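You operate a simulated robot arm through the tools that you are given. There is no shell and no other tool. Be economical: measure what you need, move in short steps, check, and stop when the job is done.

You run a simulated robot arm. Do the job below in one go: nothing can be reset, and whatever is moved stays where it is left.

JOB
Put things in order on the plywood bench. At the end: the bottle of syrup is on the wooden board (marked "GIVE"); the number one ice block stands where the bottle of syrup stood; the green candle stands where the small green box (marked "CLIPS") stood; the small green box stands where the number one ice block stood; whatever was shut is shut again. Leave all else as you found it, and nothing knocked over.
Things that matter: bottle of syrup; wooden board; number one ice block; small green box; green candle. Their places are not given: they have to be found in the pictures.

It is judged by the outcome, as a careful person would: the job done as asked, and still so three seconds after it is handed in. It fails if anything else is knocked over, pushed out of place, dropped, spilled or broken.

ROBOT AND FRAMES
A 6-joint arm with a two-finger parallel gripper, fixed in place. Base frame: the origin is at the foot of the arm, x ahead of it, y to its left, z up; the work surface is at about z = 760. Units: mm, rad, N and s.
With the tool pointing down near the work surface it reaches from about 240 to 640 mm from the base axis. Its first joint turns from -1.152 to 1.152 rad. Payload 2.7 kg.
The tool frame sits at the grasp point between the pads (the TCP): z along the fingers, y along the line on which they close. The tips reach 23 mm beyond it. The gripper opens to 94 mm. The fingers are 38 mm wide and 10 mm thick; the gripper's body (54 by 96 mm) begins 39 mm behind the TCP.
Orientation is that of the tool frame in the base frame, as a unit quaternion [x, y, z, w]. With the fingers straight down and closing along the base's y, the tool's x points along the base's -x, its y along +y and its z along -z.

CONTROLS
- The arm moves only by the tool drive_tool. Its argument "deltas" is a list of rows, each an object (a shift or turn left out is 0, a gripper value left out holds the last) with "translation": the shift along the tool's x, y, z in units of 400 mm (1.0 is 400 mm), a list of three; "angular": the turn, a rotation vector about the tool's x, y, z in units of 45 degrees (1.0 is 45 degrees), a list of three. In form: [{"translation": [tx, ty, tz], "angular": [ax, ay, az]}, ...]. A call has 1 to 12 rows; each row is the pose to reach, as a shift and turn from the pose commanded when the call began, along the tool's axes at that moment. "gripper" is the finger opening in mm, from 0 to 94, set as the call begins (left out, the last holds). A call with a number of a shift or a turn outside -1 to 1 is refused whole. Each row takes 0.2 s and may step no farther than 50 mm and 0.15 rad from the row before; otherwise, or with a gripper value out of range, the whole call is refused. A pose out of reach is approached as far as the arm can. The call stops where the force on the tool passes 40 N (or 10 N more than at its start, if that is more) or the arm is blocked; 0.2 s more then pass. The fingers move at their own pace (about 45 mm/s each) and stop on an object; they squeeze with about 33 N. The grip force told is the motor's: it shows also when the fingers shut on nothing. Time passes only in rows, and 0.2 s behind the last, so rows that repeat a pose let the fingers close. The reply holds the time, the measured pose of the TCP, the force on the tool along the base axes, the opening and the grip force, in the units named above and with some noise, and new pictures: "pictures" is both (left out), scene, wrist or none.
- Cameras (640 x 400 px; columns grow to the right, rows downward): "scene" is fixed at [76.4, -428.7, 1411.2]; the picture's right is [0.78, -0.63, 0.00], its down [-0.30, -0.38, -0.88] and it looks along [0.55, 0.68, -0.48] (base axes); focal length 327 px, centre (320, 200). "wrist" rides on the gripper at [-39, 0, -44] in the tool frame; the picture's right is [0.00, -1.00, 0.00], its down [0.97, 0.00, -0.24] and it looks along [0.24, 0.00, 0.97] (tool axes); focal length 218 px, centre (320, 200).
- point_at(camera, pixels): for up to 12 pixels [column, row] of the newest picture of that camera ("zoom" is the newest enlarged one), the place [x, y, z] in the base frame of the surface seen there, good to about 2 mm. No time passes.
- zoom(camera, box): a new picture of the part [left, top, right, bottom] of that camera's present view, enlarged. No time passes.
- close_job(): hands the job in; it is judged then, once.

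Work in short steps. Measure before you move; look again where a grasp or a placing could have gone wrong, and mend it. You have 80 turns and 120 pictures in all, those below and enlarged ones among them. Open the gripper and draw the arm clear of the work before you hand the job in, unless the task says otherwise; then end with one line.

The tools are called as a command line: name --argument value ..., lists and objects as JSON in quotes. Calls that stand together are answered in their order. drive_tool: Moves the arm, as the interface text tells. Its arguments: {"type":"object","properties":{"deltas":{"type":"array"},"gripper":{"type":"number"},"pictures":{"type":"string","enum":["both","scene","wrist","none"]}},"required":["deltas"]} The other tools are called the same way: point_at (camera, pixels) gives the place of the surface under pixels of a picture; zoom (camera, box) takes an enlarged picture of a part of a camera's view; close_job () hands the job in.

At the start:

```text
t: 0.0
eef_pos: [416.8, 156.6, 1068.5]
tool_rot: [0.0, 1.0, 0.0, 0.001]
contact_force: [0.0, -0.6, -0.3]
opening: 93.8
gripper_force: 0.0
```

scene: 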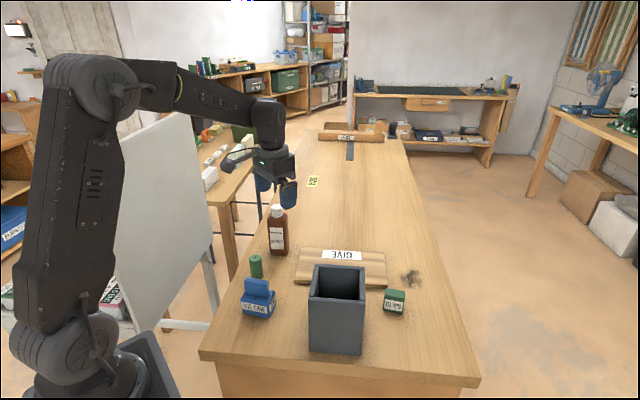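
wrist: 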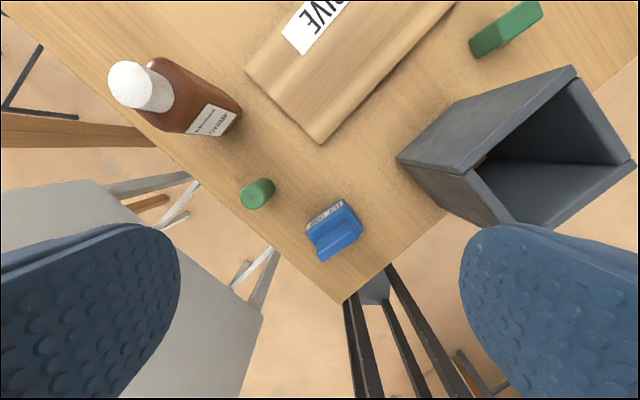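

I see the bottle near (278,232), candle (256,267), blue block (258,300), CLIPS box (394,302), and board (342,268). I'll zoom in to read labels.

zoom --camera "scene" --box '[220, 190, 440, 360]'

zoom --camera "wrist" --box '[220, 0, 640, 280]'

zoom --camera "scene" --box '[300, 110, 440, 200]'

```text
2.35 times, centred on (330, 275) of scene
```

zoom: 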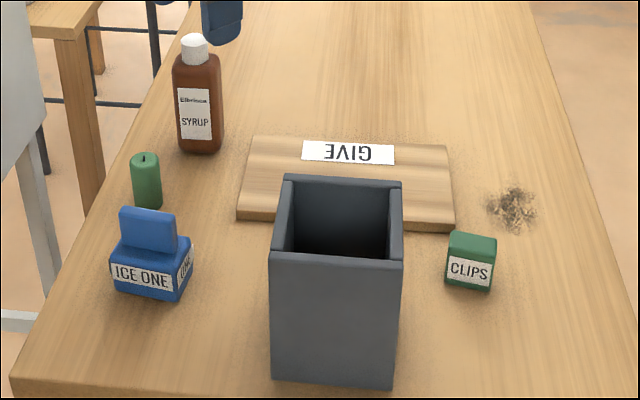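

```text
1.43 times, centred on (430, 140) of wrist
```

zoom: 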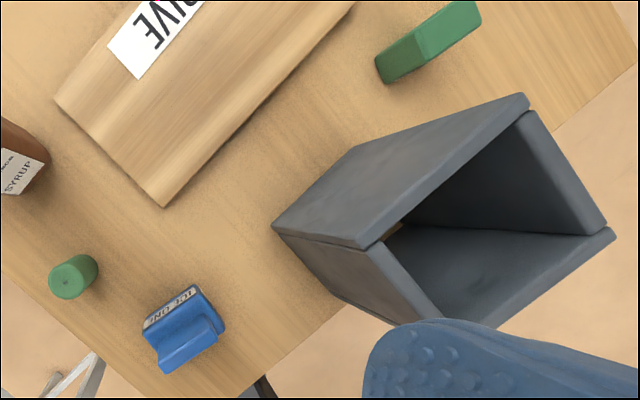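

```text
4.44 times, centred on (370, 155) of scene
```

zoom: 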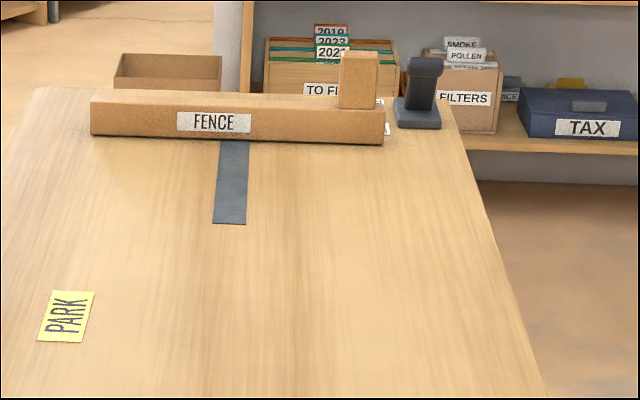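

The ice block is the blue one ("ICE ONE"). The grey open bin is an obstacle. Next I measure the surfaces.

point_at --camera "scene" --pixels '[[278, 207], [278, 254], [271, 222], [286, 222], [256, 258], [256, 276], [312, 181], [298, 283], [385, 287], [387, 253], [301, 249], [412, 278]]'

point_at --camera "wrist" --pixels '[[252, 198], [262, 182], [312, 222], [345, 203], [320, 260], [361, 233], [310, 240], [470, 42], [540, 3], [505, 25], [542, 15], [474, 57]]'

point_at --camera "zoom" --pixels '[[66, 295]]'

zoom --camera "scene" --box '[230, 240, 310, 330]'

```text
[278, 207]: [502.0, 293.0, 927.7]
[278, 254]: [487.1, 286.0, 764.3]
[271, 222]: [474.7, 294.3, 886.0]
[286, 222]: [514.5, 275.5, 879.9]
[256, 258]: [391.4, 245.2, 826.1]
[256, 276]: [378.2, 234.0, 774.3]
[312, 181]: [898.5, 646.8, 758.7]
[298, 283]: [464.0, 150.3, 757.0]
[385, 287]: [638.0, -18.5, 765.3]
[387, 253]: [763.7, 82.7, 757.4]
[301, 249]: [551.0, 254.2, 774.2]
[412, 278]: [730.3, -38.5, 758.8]
```

```text
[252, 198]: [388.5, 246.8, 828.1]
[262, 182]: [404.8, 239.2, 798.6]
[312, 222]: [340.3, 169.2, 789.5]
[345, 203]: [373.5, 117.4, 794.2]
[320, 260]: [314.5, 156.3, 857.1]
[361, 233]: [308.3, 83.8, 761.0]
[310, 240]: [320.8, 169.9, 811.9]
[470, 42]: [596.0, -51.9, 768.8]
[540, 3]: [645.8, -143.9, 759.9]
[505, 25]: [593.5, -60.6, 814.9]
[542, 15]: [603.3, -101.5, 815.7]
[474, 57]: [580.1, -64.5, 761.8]
```

```text
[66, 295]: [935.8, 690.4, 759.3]
```

```text
4.44 times, centred on (270, 285) of scene
```

zoom: 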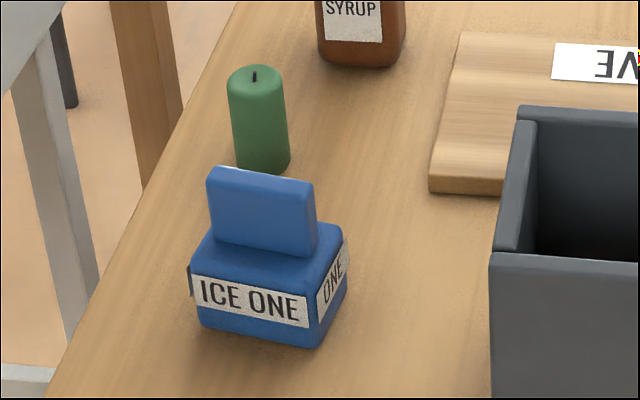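

Now finer measurements of ice block, candle and bottle from this zoom.

point_at --camera "zoom" --pixels '[[212, 173], [310, 187], [210, 240], [310, 250], [198, 270], [305, 292], [340, 232], [312, 342], [202, 322], [344, 290], [254, 76], [262, 165]]'

zoom --camera "scene" --box '[260, 195, 410, 295]'

```text
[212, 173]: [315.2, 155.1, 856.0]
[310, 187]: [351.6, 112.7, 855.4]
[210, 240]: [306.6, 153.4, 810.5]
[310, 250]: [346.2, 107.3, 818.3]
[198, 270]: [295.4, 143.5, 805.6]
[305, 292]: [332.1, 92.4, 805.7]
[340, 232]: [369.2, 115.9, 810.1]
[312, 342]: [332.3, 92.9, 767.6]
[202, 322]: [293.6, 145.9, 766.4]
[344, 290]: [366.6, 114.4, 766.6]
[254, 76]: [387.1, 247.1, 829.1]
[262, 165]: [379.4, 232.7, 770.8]
```

```text
4.00 times, centred on (335, 245) of scene
```

zoom: 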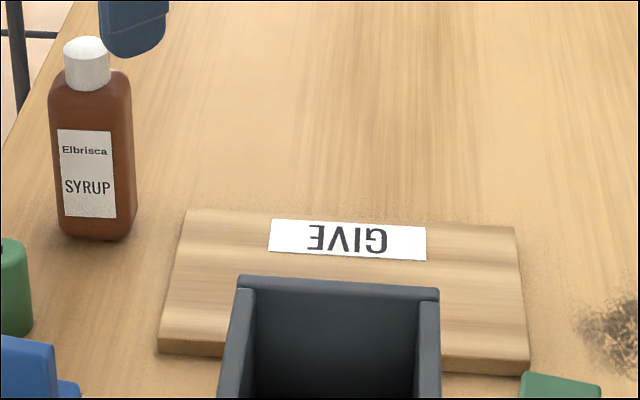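

Measure board corners, bottle edges and the box from this zoom.

point_at --camera "zoom" --pixels '[[187, 212], [513, 229], [160, 337], [525, 357], [86, 42], [68, 75], [108, 78], [50, 130], [132, 130], [60, 232], [106, 236], [134, 205]]'

zoom --camera "scene" --box '[295, 250, 425, 360]'

```text
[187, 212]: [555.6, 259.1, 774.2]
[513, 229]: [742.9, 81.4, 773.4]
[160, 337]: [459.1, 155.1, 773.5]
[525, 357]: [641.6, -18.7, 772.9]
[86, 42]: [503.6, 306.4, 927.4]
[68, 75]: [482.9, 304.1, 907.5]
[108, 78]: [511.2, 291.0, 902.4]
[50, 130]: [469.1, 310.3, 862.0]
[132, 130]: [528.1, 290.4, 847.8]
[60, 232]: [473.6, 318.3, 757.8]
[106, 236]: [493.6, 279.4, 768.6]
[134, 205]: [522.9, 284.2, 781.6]
```

```text
3.64 times, centred on (360, 305) of scene
```

zoom: 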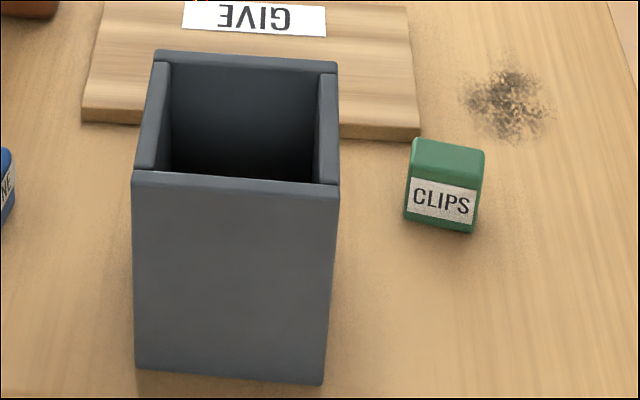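

point_at --camera "zoom" --pixels '[[418, 141], [482, 152], [408, 176], [475, 192], [406, 215], [472, 230], [157, 54], [335, 66], [135, 176], [336, 186], [138, 366], [322, 382]]'

point_at --camera "wrist" --pixels '[[140, 85], [125, 70], [150, 100], [168, 60], [235, 100], [240, 118], [190, 131], [222, 135], [150, 60], [165, 110]]'

zoom --camera "wrist" --box '[90, 40, 270, 150]'

```text
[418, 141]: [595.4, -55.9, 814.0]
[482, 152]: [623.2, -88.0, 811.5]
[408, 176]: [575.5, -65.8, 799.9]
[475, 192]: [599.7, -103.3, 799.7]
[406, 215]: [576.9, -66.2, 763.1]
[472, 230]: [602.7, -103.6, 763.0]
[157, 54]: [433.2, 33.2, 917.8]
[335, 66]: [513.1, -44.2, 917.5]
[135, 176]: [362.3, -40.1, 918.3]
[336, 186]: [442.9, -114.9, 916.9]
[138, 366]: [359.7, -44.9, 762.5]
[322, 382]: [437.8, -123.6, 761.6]
```

```text
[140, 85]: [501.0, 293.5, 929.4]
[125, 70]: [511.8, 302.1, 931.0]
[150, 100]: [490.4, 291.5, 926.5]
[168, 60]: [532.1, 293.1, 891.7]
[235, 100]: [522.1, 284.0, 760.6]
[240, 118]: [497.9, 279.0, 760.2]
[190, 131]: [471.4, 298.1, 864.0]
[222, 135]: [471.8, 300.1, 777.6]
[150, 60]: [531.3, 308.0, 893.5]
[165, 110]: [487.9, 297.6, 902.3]
```

```text
3.56 times, centred on (180, 95) of wrist
```

zoom: 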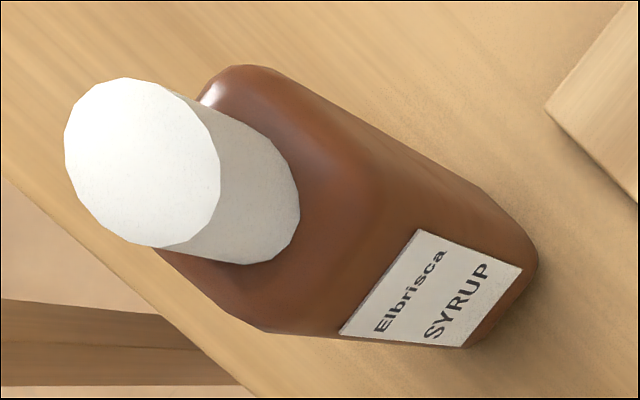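

Plan: bottle→board, ice→bottle's spot, clips→ice's spot, candle→clips' spot; this order never needs a parking place. First hover over the bottle (about (500,298)) to measure it from above.

drive_tool --deltas '[{"translation": [-0.052, 0.088, 0.018]}, {"translation": [-0.104, 0.176, 0.035]}, {"translation": [-0.156, 0.264, 0.053]}, {"translation": [-0.2075, 0.35, 0.07]}, {"translation": [-0.2075, 0.35, 0.07]}]'

```text
t: 1.2
eef_pos: [498.9, 296.8, 1039.8]
tool_rot: [0.0, 1.0, 0.0, 0.0]
contact_force: [-0.1, -0.5, -0.9]
opening: 93.8
gripper_force: 0.1
```

scene: 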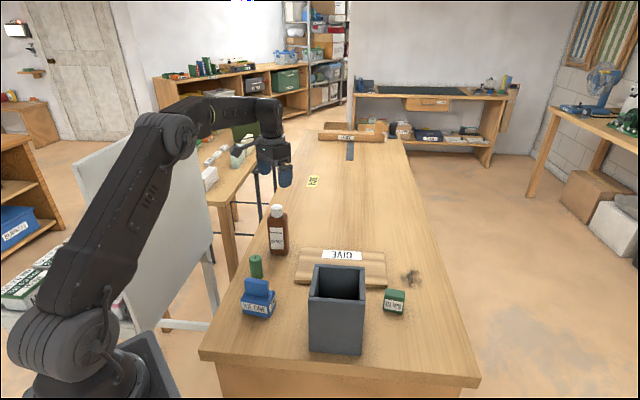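
wrist: 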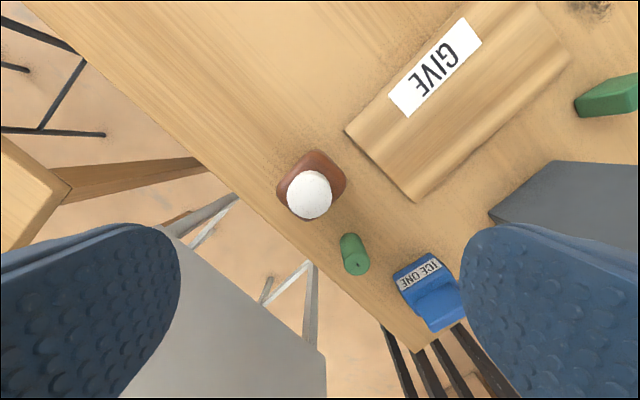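

zoom --camera "wrist" --box '[260, 135, 372, 235]'

point_at --camera "wrist" --pixels '[[290, 192], [330, 192], [308, 172], [308, 214], [312, 152], [345, 181], [278, 191], [335, 202], [285, 170], [332, 160], [328, 208], [280, 180]]'

```text
4.00 times, centred on (316, 185) of wrist
```

zoom: 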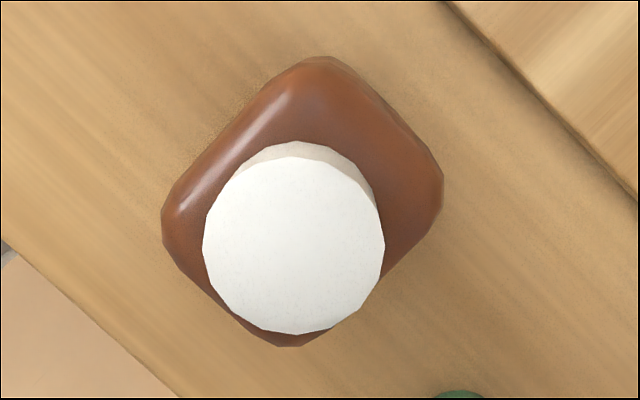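

```text
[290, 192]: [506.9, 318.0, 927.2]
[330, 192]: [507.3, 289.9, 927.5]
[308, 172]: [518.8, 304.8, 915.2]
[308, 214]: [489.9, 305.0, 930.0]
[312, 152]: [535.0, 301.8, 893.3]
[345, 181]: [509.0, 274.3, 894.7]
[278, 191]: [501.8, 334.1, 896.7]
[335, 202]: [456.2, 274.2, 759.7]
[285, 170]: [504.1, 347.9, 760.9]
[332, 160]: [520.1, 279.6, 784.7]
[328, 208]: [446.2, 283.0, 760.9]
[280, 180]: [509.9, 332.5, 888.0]
```

Bottle axis is about (504,304), cap top 930, shoulder 893, with square faces at 45°. I turn the tool +45° about base z, centre over it, and set the opening to 80.

drive_tool --deltas '[{"translation": [-0.0125, 0.018, 0.02], "angular": [0, 0, -0.167]}, {"translation": [-0.0125, 0.018, 0.04], "angular": [0, 0, -0.333]}, {"translation": [-0.0125, 0.018, 0.06], "angular": [0, 0, -0.5]}, {"translation": [-0.0125, 0.018, 0.08], "angular": [0, 0, -0.667]}, {"translation": [-0.0125, 0.018, 0.1], "angular": [0, 0, -0.833]}, {"translation": [-0.0125, 0.018, 0.12], "angular": [0, 0, -1.0]}, {"translation": [-0.0125, 0.018, 0.12], "angular": [0, 0, -1.0]}]' --gripper 80

```text
t: 2.8
eef_pos: [505.0, 304.1, 992.1]
tool_rot: [-0.384, 0.924, 0.0, 0.001]
contact_force: [1.4, 0.4, -0.3]
opening: 79.7
gripper_force: 0.0
```

scene: 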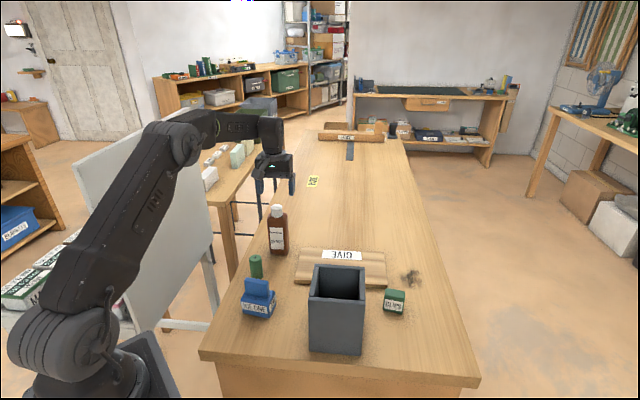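
wrist: 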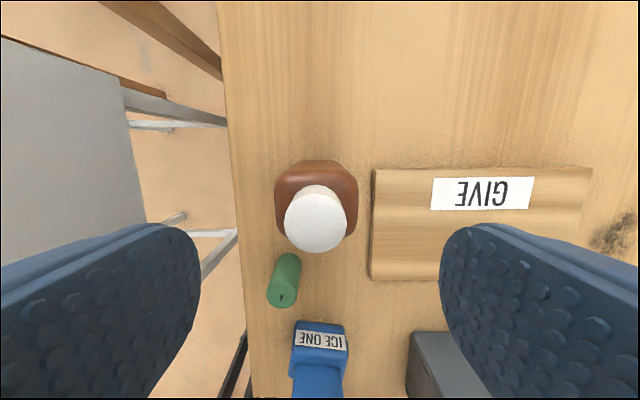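

Aligned: the cap sits at column 316, close to the centre line. Descend to z≈896.

drive_tool --deltas '[{"translation": [0, 0, 0.06]}, {"translation": [0, 0, 0.12]}, {"translation": [0, 0, 0.18]}, {"translation": [0, 0, 0.22]}, {"translation": [0, 0, 0.24]}, {"translation": [0, 0, 0.24]}]'

```text
t: 4.2
eef_pos: [505.9, 303.5, 895.9]
tool_rot: [-0.383, 0.924, -0.001, 0.001]
contact_force: [0.4, 0.5, 0.1]
opening: 79.9
gripper_force: 0.1
```

scene: 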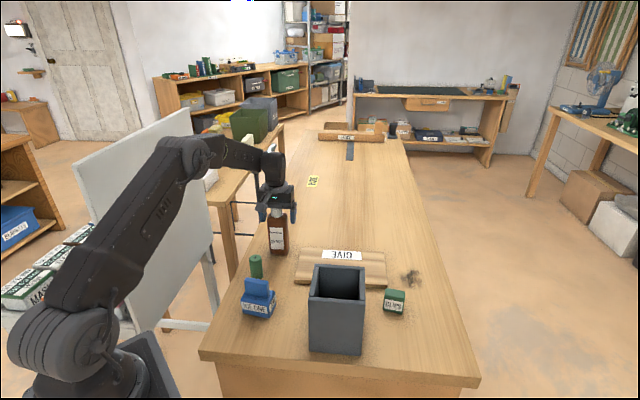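
wrist: 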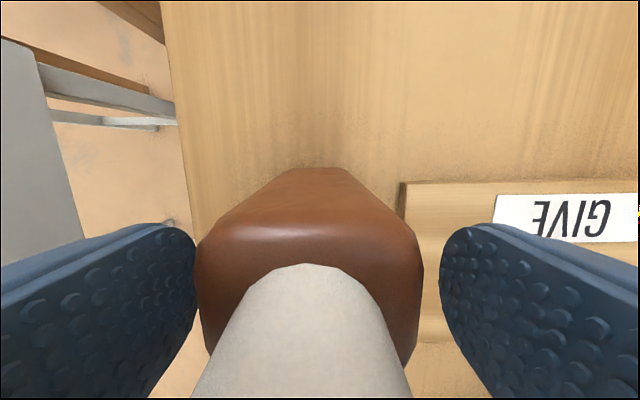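

The body lies between the fingers, so I close on it.

drive_tool --deltas '[{}, {}, {}, {}, {}]' --gripper 30

```text
t: 5.4
eef_pos: [505.6, 303.5, 897.2]
tool_rot: [-0.383, 0.924, -0.001, 0.001]
contact_force: [-1.1, 1.4, 0.8]
opening: 60.1
gripper_force: 33.2
```

scene: 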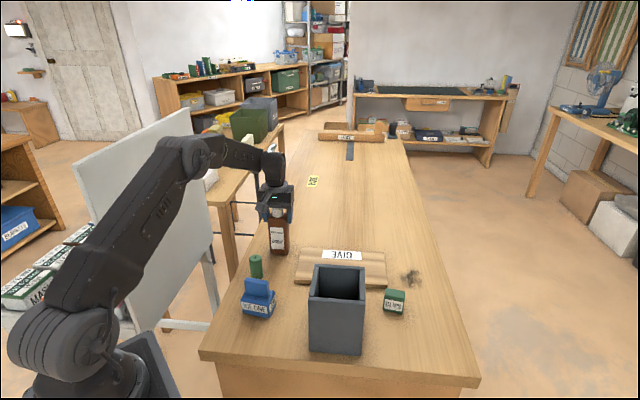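
wrist: 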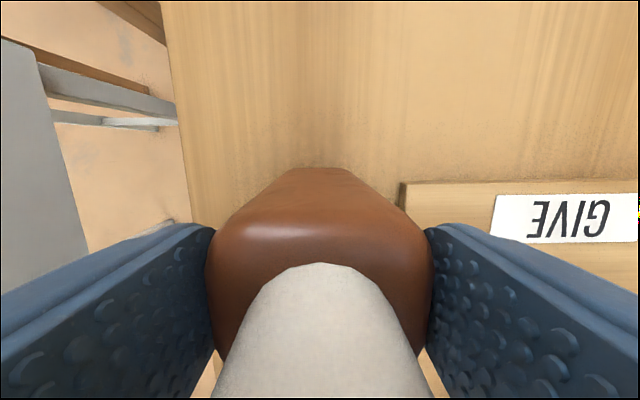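

Held at 60 mm. Lift slowly 60 mm and check.

drive_tool --deltas '[{"translation": [0, 0, -0.02]}, {"translation": [0, 0, -0.05]}, {"translation": [0, 0, -0.08]}, {"translation": [0, 0, -0.12]}, {"translation": [0, 0, -0.15]}, {"translation": [0, 0, -0.15]}]'

```text
t: 6.8
eef_pos: [504.4, 302.9, 956.6]
tool_rot: [-0.383, 0.924, 0.0, 0.002]
contact_force: [-0.1, -0.3, -3.7]
opening: 59.6
gripper_force: 33.0
```

scene: 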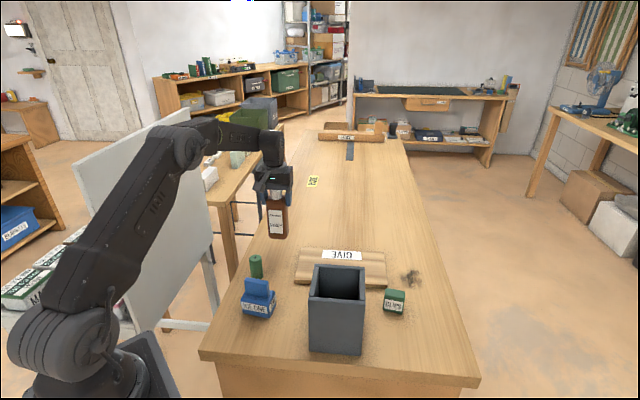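
wrist: 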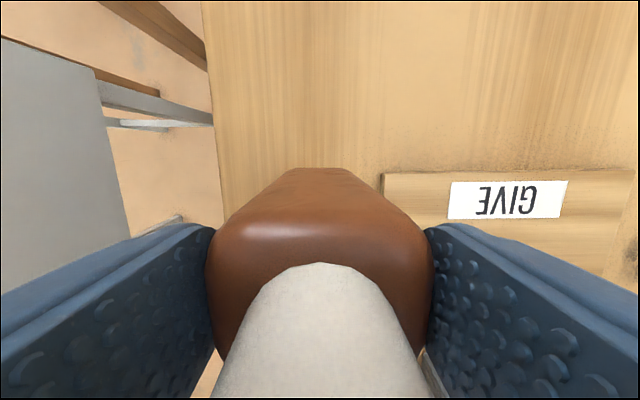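

Bottle lifted cleanly (~3.5 N). Carry it to over the board at (560,157), on the board's centre line.

drive_tool --deltas '[{"translation": [0.027, -0.06, -0.02]}, {"translation": [0.053, -0.12, -0.02]}, {"translation": [0.08, -0.18, -0.02]}, {"translation": [0.107, -0.24, -0.02]}, {"translation": [0.133, -0.3, -0.02]}, {"translation": [0.16, -0.356, -0.02]}, {"translation": [0.16, -0.356, -0.02]}]'

```text
t: 8.4
eef_pos: [559.3, 155.9, 964.0]
tool_rot: [-0.383, 0.924, 0.001, 0.001]
contact_force: [0.0, 0.0, -4.5]
opening: 59.6
gripper_force: 33.0
```

scene: 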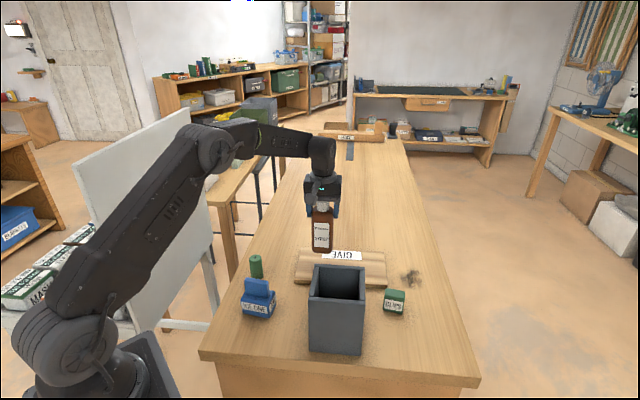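
wrist: 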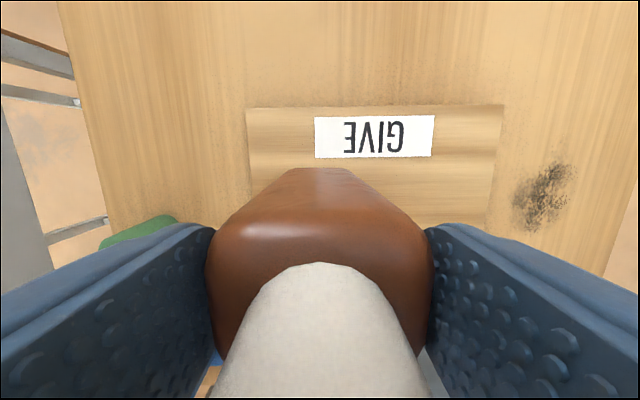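

Lower gently toward z≈912, where the bottle should touch the board.

drive_tool --deltas '[{"translation": [0, 0, 0.03]}, {"translation": [0, 0, 0.06]}, {"translation": [0, 0, 0.09]}, {"translation": [0, 0, 0.11]}, {"translation": [0, 0, 0.12]}, {"translation": [0, 0, 0.127]}, {"translation": [0, 0, 0.127]}]'

```text
t: 10.0
eef_pos: [560.8, 157.8, 912.7]
tool_rot: [-0.383, 0.924, 0.0, 0.001]
contact_force: [-0.3, -0.1, -3.7]
opening: 59.8
gripper_force: 32.7
```

scene: 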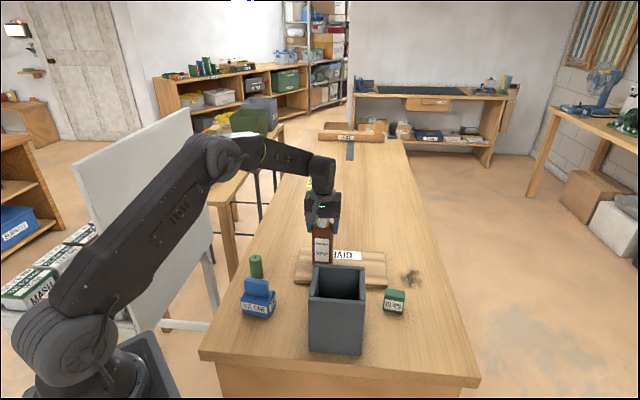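
wrist: 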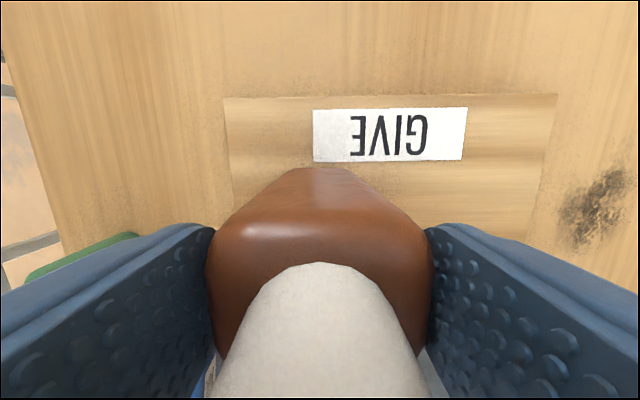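

Still bearing its weight; I go down in 1 mm steps until the load comes off.

drive_tool --deltas '[{"translation": [0, 0, 0.0025]}, {"translation": [0, 0, 0.005]}, {"translation": [0, 0, 0.005]}]' --pictures "none"

```text
t: 10.8
eef_pos: [560.4, 157.0, 912.7]
tool_rot: [-0.383, 0.924, -0.001, 0.001]
contact_force: [-3.5, 0.1, 6.0]
opening: 59.6
gripper_force: 33.1
```

Load turned to +6 N: it stands on the board. Release and rise.

drive_tool --deltas '[{}, {}, {}, {}]' --gripper 82

drive_tool --deltas '[{"translation": [0, 0, -0.05]}, {"translation": [0, 0, -0.12]}, {"translation": [0, 0, -0.22]}, {"translation": [0, 0, -0.32]}, {"translation": [0, 0, -0.32]}]'

```text
t: 11.8
eef_pos: [561.3, 157.3, 911.5]
tool_rot: [-0.383, 0.924, -0.001, 0.001]
contact_force: [0.4, 0.3, 0.4]
opening: 82.3
gripper_force: 0.1
```

scene: 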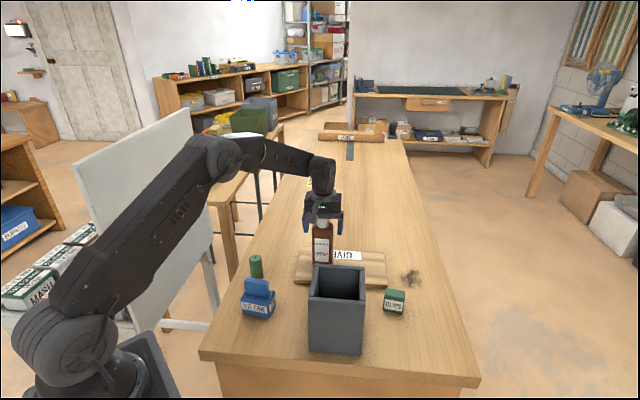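
wrist: 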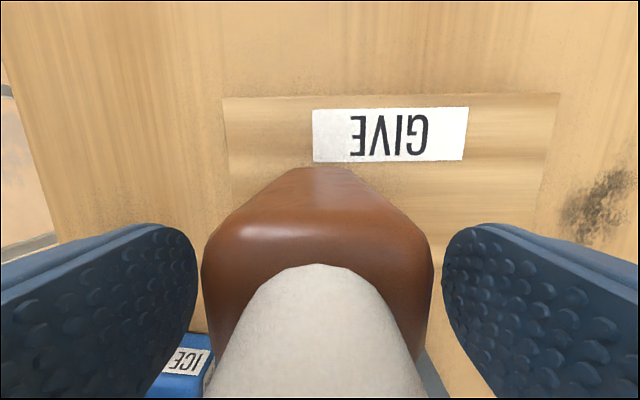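

```text
t: 13.0
eef_pos: [559.5, 158.5, 1039.7]
tool_rot: [-0.382, 0.924, 0.001, 0.001]
contact_force: [0.1, 0.0, -0.6]
opening: 82.3
gripper_force: 0.0
```

scene: 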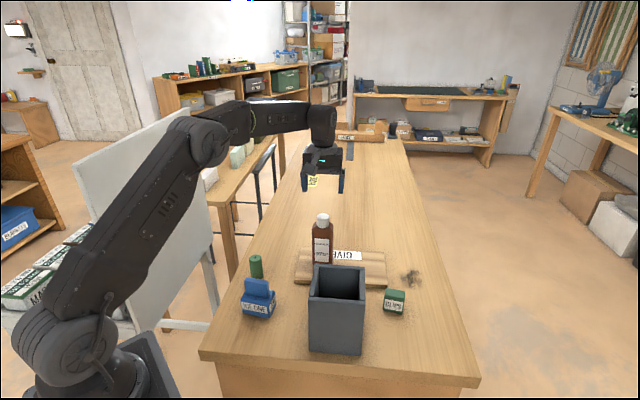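
wrist: 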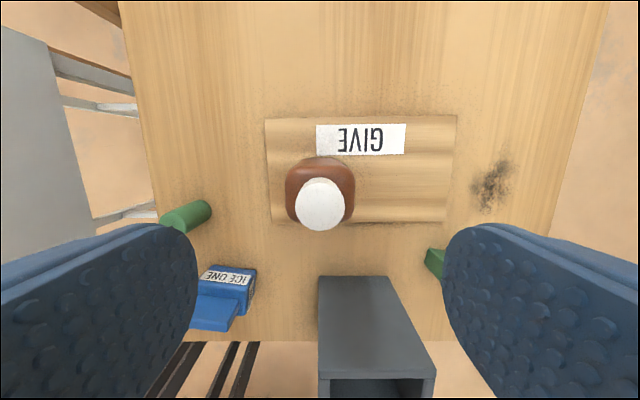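

Bottle stands upright on the board. Now hover over the ice block near (330,130), turning to its angle (base yaw ≈35°), and look from above.

drive_tool --deltas '[{"translation": [0.076, 0.06, 0.0], "angular": [0, 0, 0.037]}, {"translation": [0.152, 0.12, 0.0], "angular": [0, 0, 0.074]}, {"translation": [0.228, 0.18, 0.04], "angular": [0, 0, 0.111]}, {"translation": [0.304, 0.24, 0.08], "angular": [0, 0, 0.148]}, {"translation": [0.38, 0.3, 0.12], "angular": [0, 0, 0.185]}, {"translation": [0.456, 0.357, 0.16], "angular": [0, 0, 0.222]}, {"translation": [0.456, 0.357, 0.16], "angular": [0, 0, 0.222]}]' --gripper 94

```text
t: 14.6
eef_pos: [330.1, 130.8, 975.7]
tool_rot: [-0.301, 0.954, 0.001, 0.0]
contact_force: [-1.3, 0.0, 0.1]
opening: 94.0
gripper_force: 0.1
```

scene: 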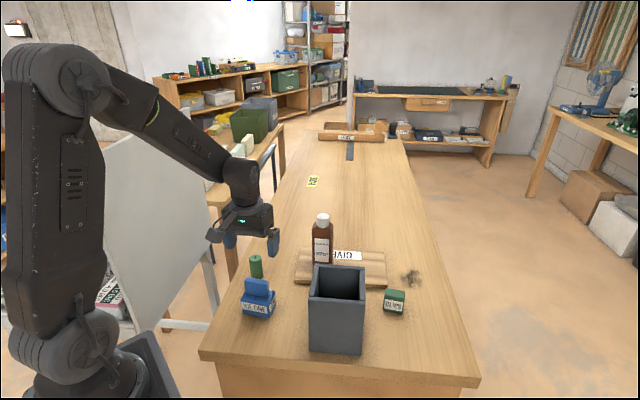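
wrist: 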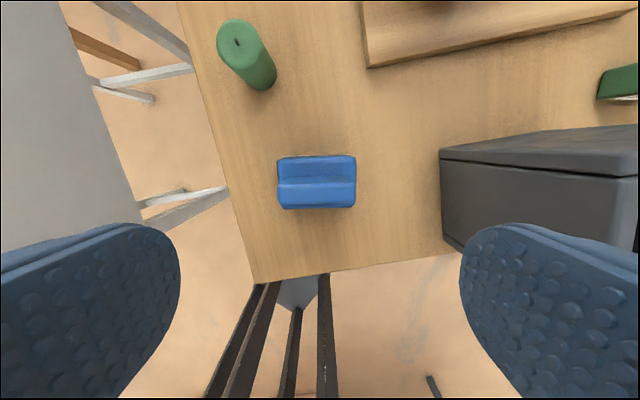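

zoom --camera "wrist" --box '[262, 138, 374, 226]'

point_at --camera "wrist" --pixels '[[281, 187], [354, 186], [284, 206], [351, 205], [280, 158], [354, 158], [281, 163], [353, 163], [318, 188], [318, 205]]'

```text
4.55 times, centred on (318, 182) of wrist
```

zoom: 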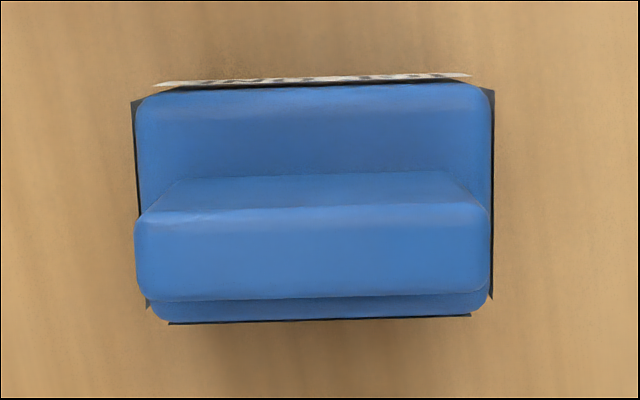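

```text
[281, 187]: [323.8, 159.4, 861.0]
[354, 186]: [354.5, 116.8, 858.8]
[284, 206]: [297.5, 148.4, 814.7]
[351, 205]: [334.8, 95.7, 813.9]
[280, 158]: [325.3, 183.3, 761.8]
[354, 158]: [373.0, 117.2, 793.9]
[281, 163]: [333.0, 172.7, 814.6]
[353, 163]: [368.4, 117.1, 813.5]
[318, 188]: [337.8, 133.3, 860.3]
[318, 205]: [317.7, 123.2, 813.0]
```

The block is centred near (332,134), handle top z≈860, base top 814, well aligned. Descend to z≈845 over the handle.

drive_tool --deltas '[{"translation": [-0.008, 0.005, 0.1]}, {"translation": [-0.008, 0.005, 0.2]}, {"translation": [-0.008, 0.005, 0.27]}, {"translation": [-0.008, 0.005, 0.31]}, {"translation": [-0.008, 0.005, 0.3275]}, {"translation": [-0.008, 0.005, 0.3275]}]'

drive_tool --deltas '[{}, {}, {}, {}, {}]' --gripper 40

```text
t: 16.0
eef_pos: [331.2, 133.7, 843.3]
tool_rot: [-0.3, 0.954, 0.0, 0.001]
contact_force: [-0.6, 0.4, 0.2]
opening: 93.9
gripper_force: 0.0
```

scene: 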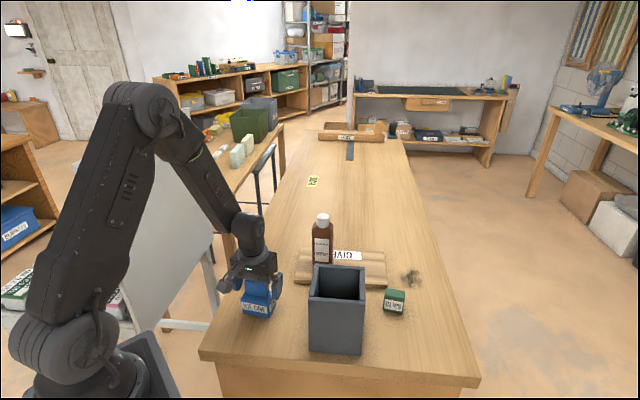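
wrist: 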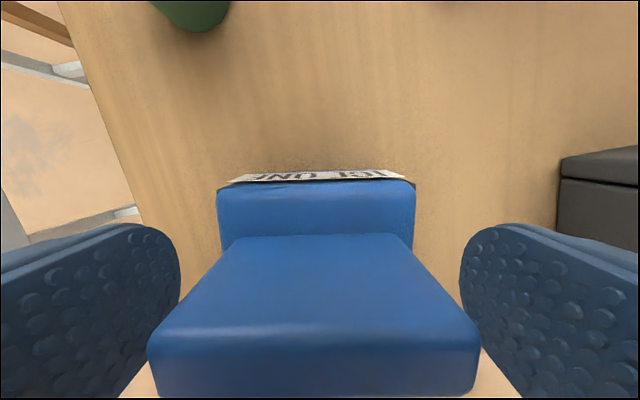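

```text
t: 17.2
eef_pos: [331.7, 132.6, 844.4]
tool_rot: [-0.301, 0.954, 0.0, 0.001]
contact_force: [0.7, -0.1, -0.5]
opening: 59.9
gripper_force: 33.1
```

scene: 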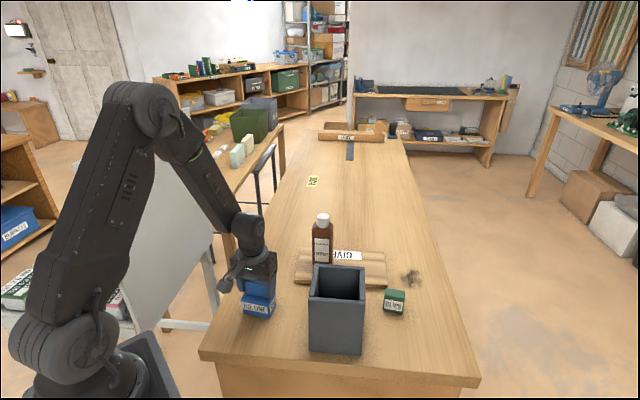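
wrist: 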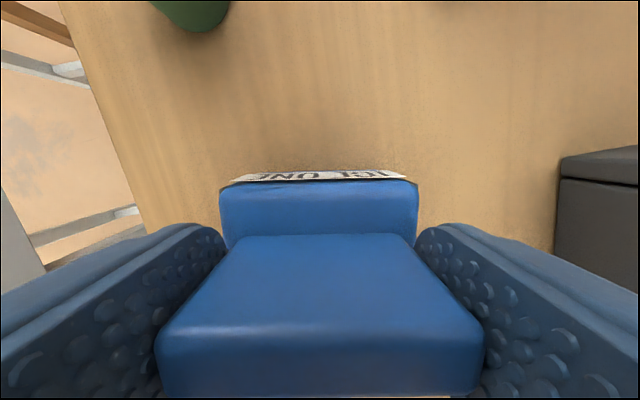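

Gripped at 60 mm on the handle. Lift 100 mm.

drive_tool --deltas '[{"translation": [0, 0, -0.03]}, {"translation": [0, 0, -0.08]}, {"translation": [0, 0, -0.14]}, {"translation": [0, 0, -0.2]}, {"translation": [0, 0, -0.25]}, {"translation": [0, 0, -0.25]}]'

```text
t: 18.6
eef_pos: [332.2, 133.2, 943.5]
tool_rot: [-0.3, 0.954, 0.001, 0.001]
contact_force: [-0.5, -0.4, -1.7]
opening: 59.8
gripper_force: 32.8
```

scene: 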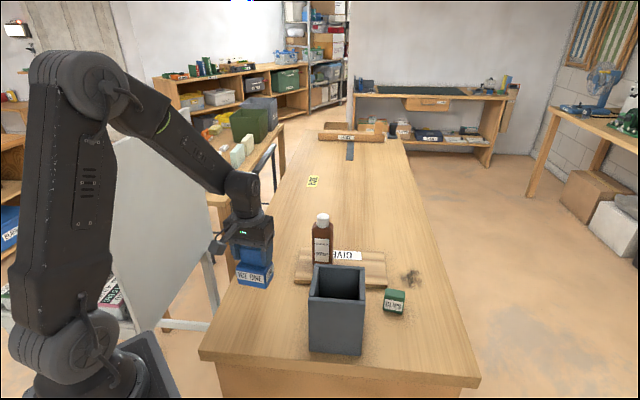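
wrist: 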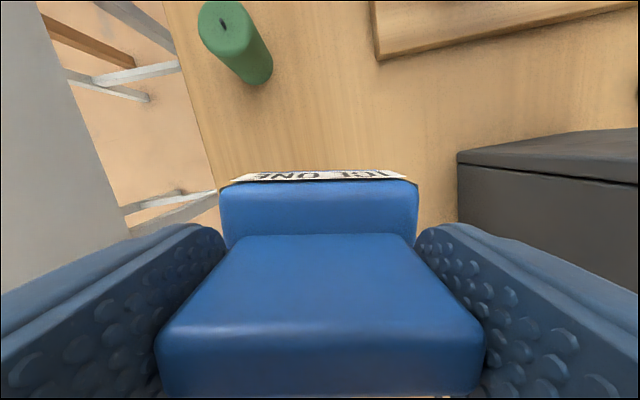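

Carry it to the bottle's old place, TCP target (504,302), passing above the candle (block base at ~860 vs candle 829).

drive_tool --deltas '[{"translation": [-0.085, 0.014, -0.02]}, {"translation": [-0.17, 0.028, -0.02]}, {"translation": [-0.255, 0.043, -0.02]}, {"translation": [-0.34, 0.057, -0.02]}, {"translation": [-0.425, 0.071, -0.02]}, {"translation": [-0.51, 0.086, 0]}, {"translation": [-0.595, 0.1, 0.02]}, {"translation": [-0.595, 0.1, 0.08]}, {"translation": [-0.595, 0.1, 0.14]}, {"translation": [-0.595, 0.1, 0.19]}, {"translation": [-0.595, 0.1, 0.21]}, {"translation": [-0.595, 0.1, 0.21]}]'

```text
t: 21.2
eef_pos: [504.9, 302.1, 860.7]
tool_rot: [-0.301, 0.954, 0.0, 0.001]
contact_force: [-1.0, -0.4, -2.5]
opening: 60.0
gripper_force: 32.9
```

scene: 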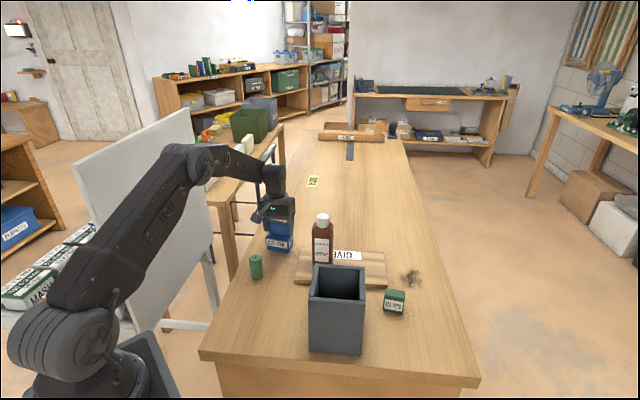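
wrist: 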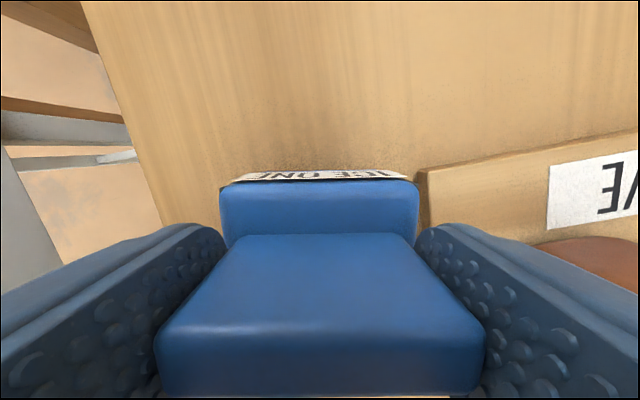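

Still 16 mm up (contact at TCP ≈ 844). Lower 16 mm slowly.

drive_tool --deltas '[{"translation": [0, 0, 0.02]}, {"translation": [0, 0, 0.032]}, {"translation": [0, 0, 0.037]}, {"translation": [0, 0, 0.041]}, {"translation": [0, 0, 0.041]}]' --pictures "none"

```text
t: 22.4
eef_pos: [504.4, 302.8, 844.7]
tool_rot: [-0.3, 0.954, 0.0, 0.001]
contact_force: [-0.2, -0.5, -0.6]
opening: 59.9
gripper_force: 32.7
```

drive_tool --deltas '[{"translation": [0, 0, 0.002]}, {"translation": [0, 0, 0.004]}, {"translation": [0, 0, 0.004]}]' --pictures "wrist"

```text
t: 23.2
eef_pos: [505.8, 302.7, 843.2]
tool_rot: [-0.3, 0.954, 0.0, 0.002]
contact_force: [-6.1, -2.1, 14.9]
opening: 59.9
gripper_force: 32.8
```

wrist: 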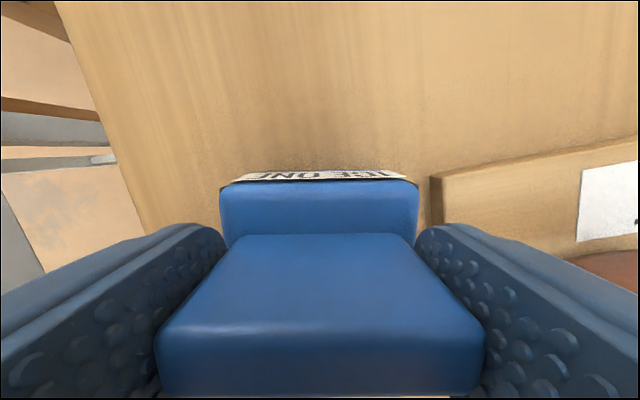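

Standing (+15 N contact). Release, then rise.

drive_tool --deltas '[{"translation": [0, 0, -0.002]}, {}, {}, {}]' --gripper 85 --pictures "none"

drive_tool --deltas '[{"translation": [0, 0, -0.04]}, {"translation": [0, 0, -0.12]}, {"translation": [0, 0, -0.24]}, {"translation": [0, 0, -0.36]}, {"translation": [0, 0, -0.48]}, {"translation": [0, 0, -0.48]}]'

```text
t: 24.2
eef_pos: [504.7, 302.3, 842.4]
tool_rot: [-0.301, 0.954, 0.0, 0.001]
contact_force: [-0.1, 0.1, -0.6]
opening: 84.9
gripper_force: 0.2
```

```text
t: 25.6
eef_pos: [503.5, 302.2, 1034.4]
tool_rot: [-0.301, 0.954, 0.0, 0.001]
contact_force: [-0.3, -0.3, 0.4]
opening: 85.0
gripper_force: 0.1
```

scene: 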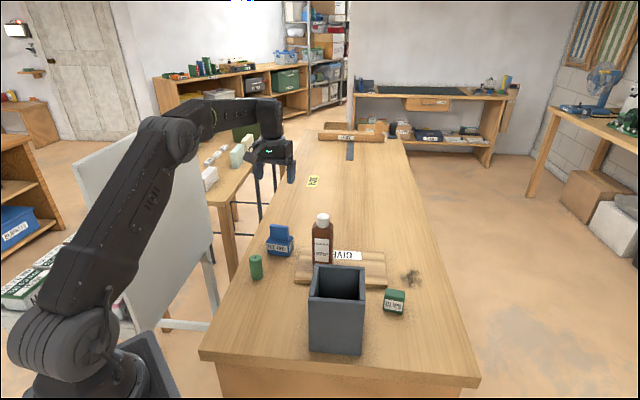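
wrist: 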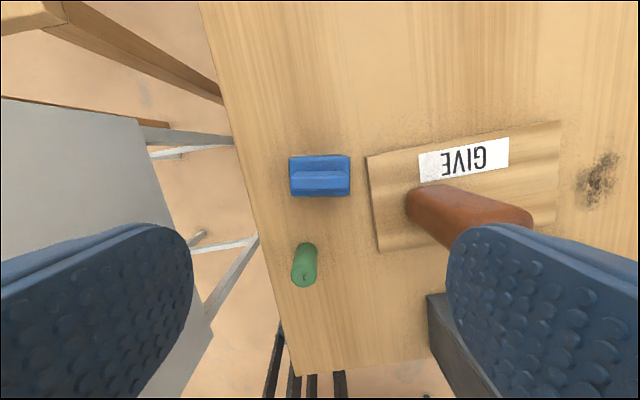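

Ice block stands on the bottle's old place. Now travel high over to the clips box, hover at (600,-80).

drive_tool --deltas '[{"translation": [0.0389, -0.1023, 0]}, {"translation": [0.0779, -0.2046, 0]}, {"translation": [0.1168, -0.3069, 0]}, {"translation": [0.1558, -0.4092, 0]}, {"translation": [0.1947, -0.5115, 0]}, {"translation": [0.2337, -0.6138, 0]}, {"translation": [0.2726, -0.7161, 0.02]}, {"translation": [0.3116, -0.8184, 0.05]}, {"translation": [0.3505, -0.9207, 0.08]}, {"translation": [0.3505, -0.9207, 0.14]}, {"translation": [0.3505, -0.9207, 0.14]}]'

```text
t: 28.0
eef_pos: [601.4, -79.1, 977.9]
tool_rot: [-0.301, 0.954, 0.0, 0.001]
contact_force: [-0.1, -0.6, 0.5]
opening: 85.1
gripper_force: 0.0
```

scene: 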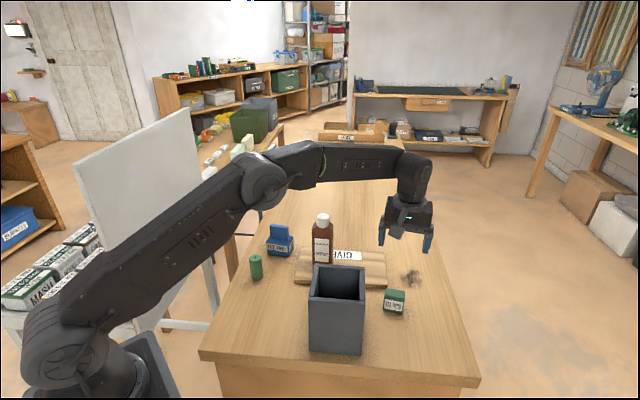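
wrist: 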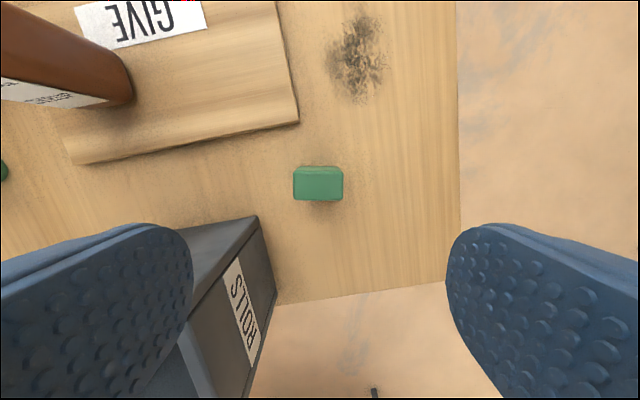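

The box sits at (318,183) in the wrist picture, aligned with the tool. Measure it.

zoom --camera "wrist" --box '[270, 150, 366, 216]'

point_at --camera "wrist" --pixels '[[295, 174], [341, 174], [296, 198], [341, 198], [318, 186], [318, 172], [318, 199]]'

```text
6.06 times, centred on (318, 183) of wrist
```

zoom: 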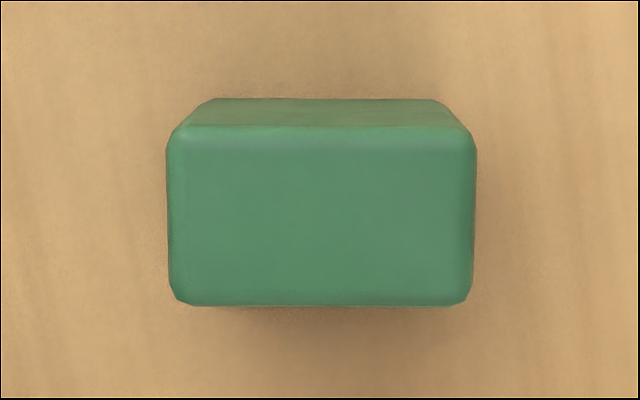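

```text
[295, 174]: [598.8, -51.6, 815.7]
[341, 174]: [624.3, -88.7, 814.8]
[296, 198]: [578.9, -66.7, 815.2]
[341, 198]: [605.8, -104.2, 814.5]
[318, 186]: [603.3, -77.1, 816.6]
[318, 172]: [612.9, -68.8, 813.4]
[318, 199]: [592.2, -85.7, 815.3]
```

Box centre ≈ (602,-78), top 815. Descend to TCP z≈803.

drive_tool --deltas '[{"translation": [0, 0.003, 0.1]}, {"translation": [0, 0.003, 0.2]}, {"translation": [0, 0.003, 0.3]}, {"translation": [0, 0.003, 0.38]}, {"translation": [0, 0.003, 0.42]}, {"translation": [0, 0.003, 0.437]}, {"translation": [0, 0.003, 0.437]}]'

```text
t: 29.6
eef_pos: [600.8, -79.3, 803.3]
tool_rot: [-0.301, 0.954, 0.0, 0.001]
contact_force: [-0.5, -0.1, 0.1]
opening: 85.1
gripper_force: 0.1
```

scene: 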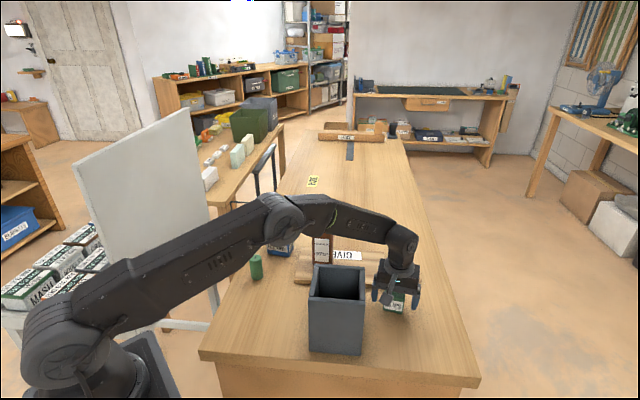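
wrist: 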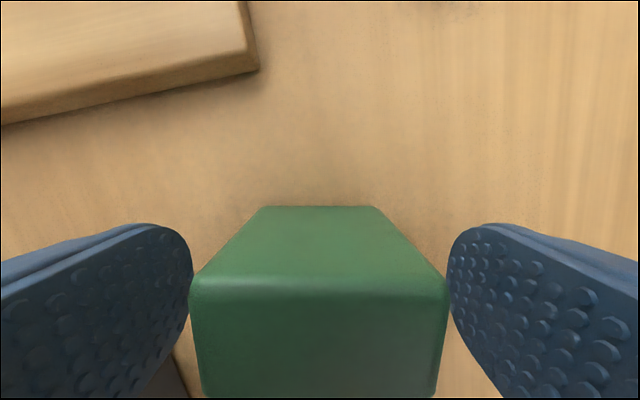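

The box is centred between the fingers, so I close on it.

drive_tool --deltas '[{}, {}, {}, {}, {}, {}]' --gripper 30 --pictures "wrist"

```text
t: 31.0
eef_pos: [599.5, -78.4, 803.7]
tool_rot: [-0.3, 0.954, 0.001, 0.001]
contact_force: [-1.2, -0.2, 1.0]
opening: 49.1
gripper_force: 32.7
```

wrist: 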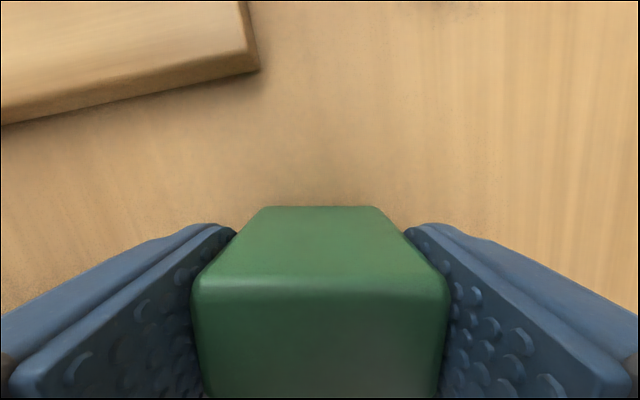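

Gripped at 49 mm. Lift to z≈1010 so it clears the bin and the bottle.

drive_tool --deltas '[{"translation": [0, 0, -0.03]}, {"translation": [0, 0, -0.1]}, {"translation": [0, 0, -0.2]}, {"translation": [0, 0, -0.3]}, {"translation": [0, 0, -0.4]}, {"translation": [0, 0, -0.48]}, {"translation": [0, 0, -0.52]}, {"translation": [0, 0, -0.52]}]'

```text
t: 32.8
eef_pos: [600.1, -79.0, 1012.7]
tool_rot: [-0.301, 0.954, 0.0, 0.002]
contact_force: [0.0, 0.8, -0.9]
opening: 49.2
gripper_force: 33.5
```

scene: 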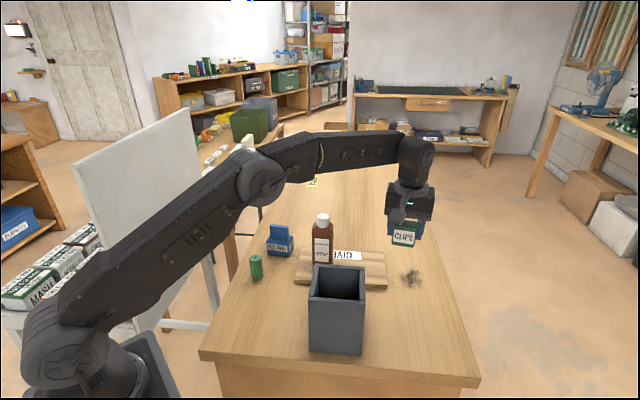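
wrist: 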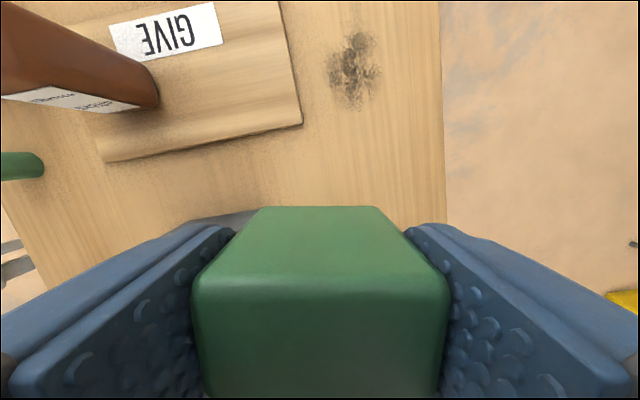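

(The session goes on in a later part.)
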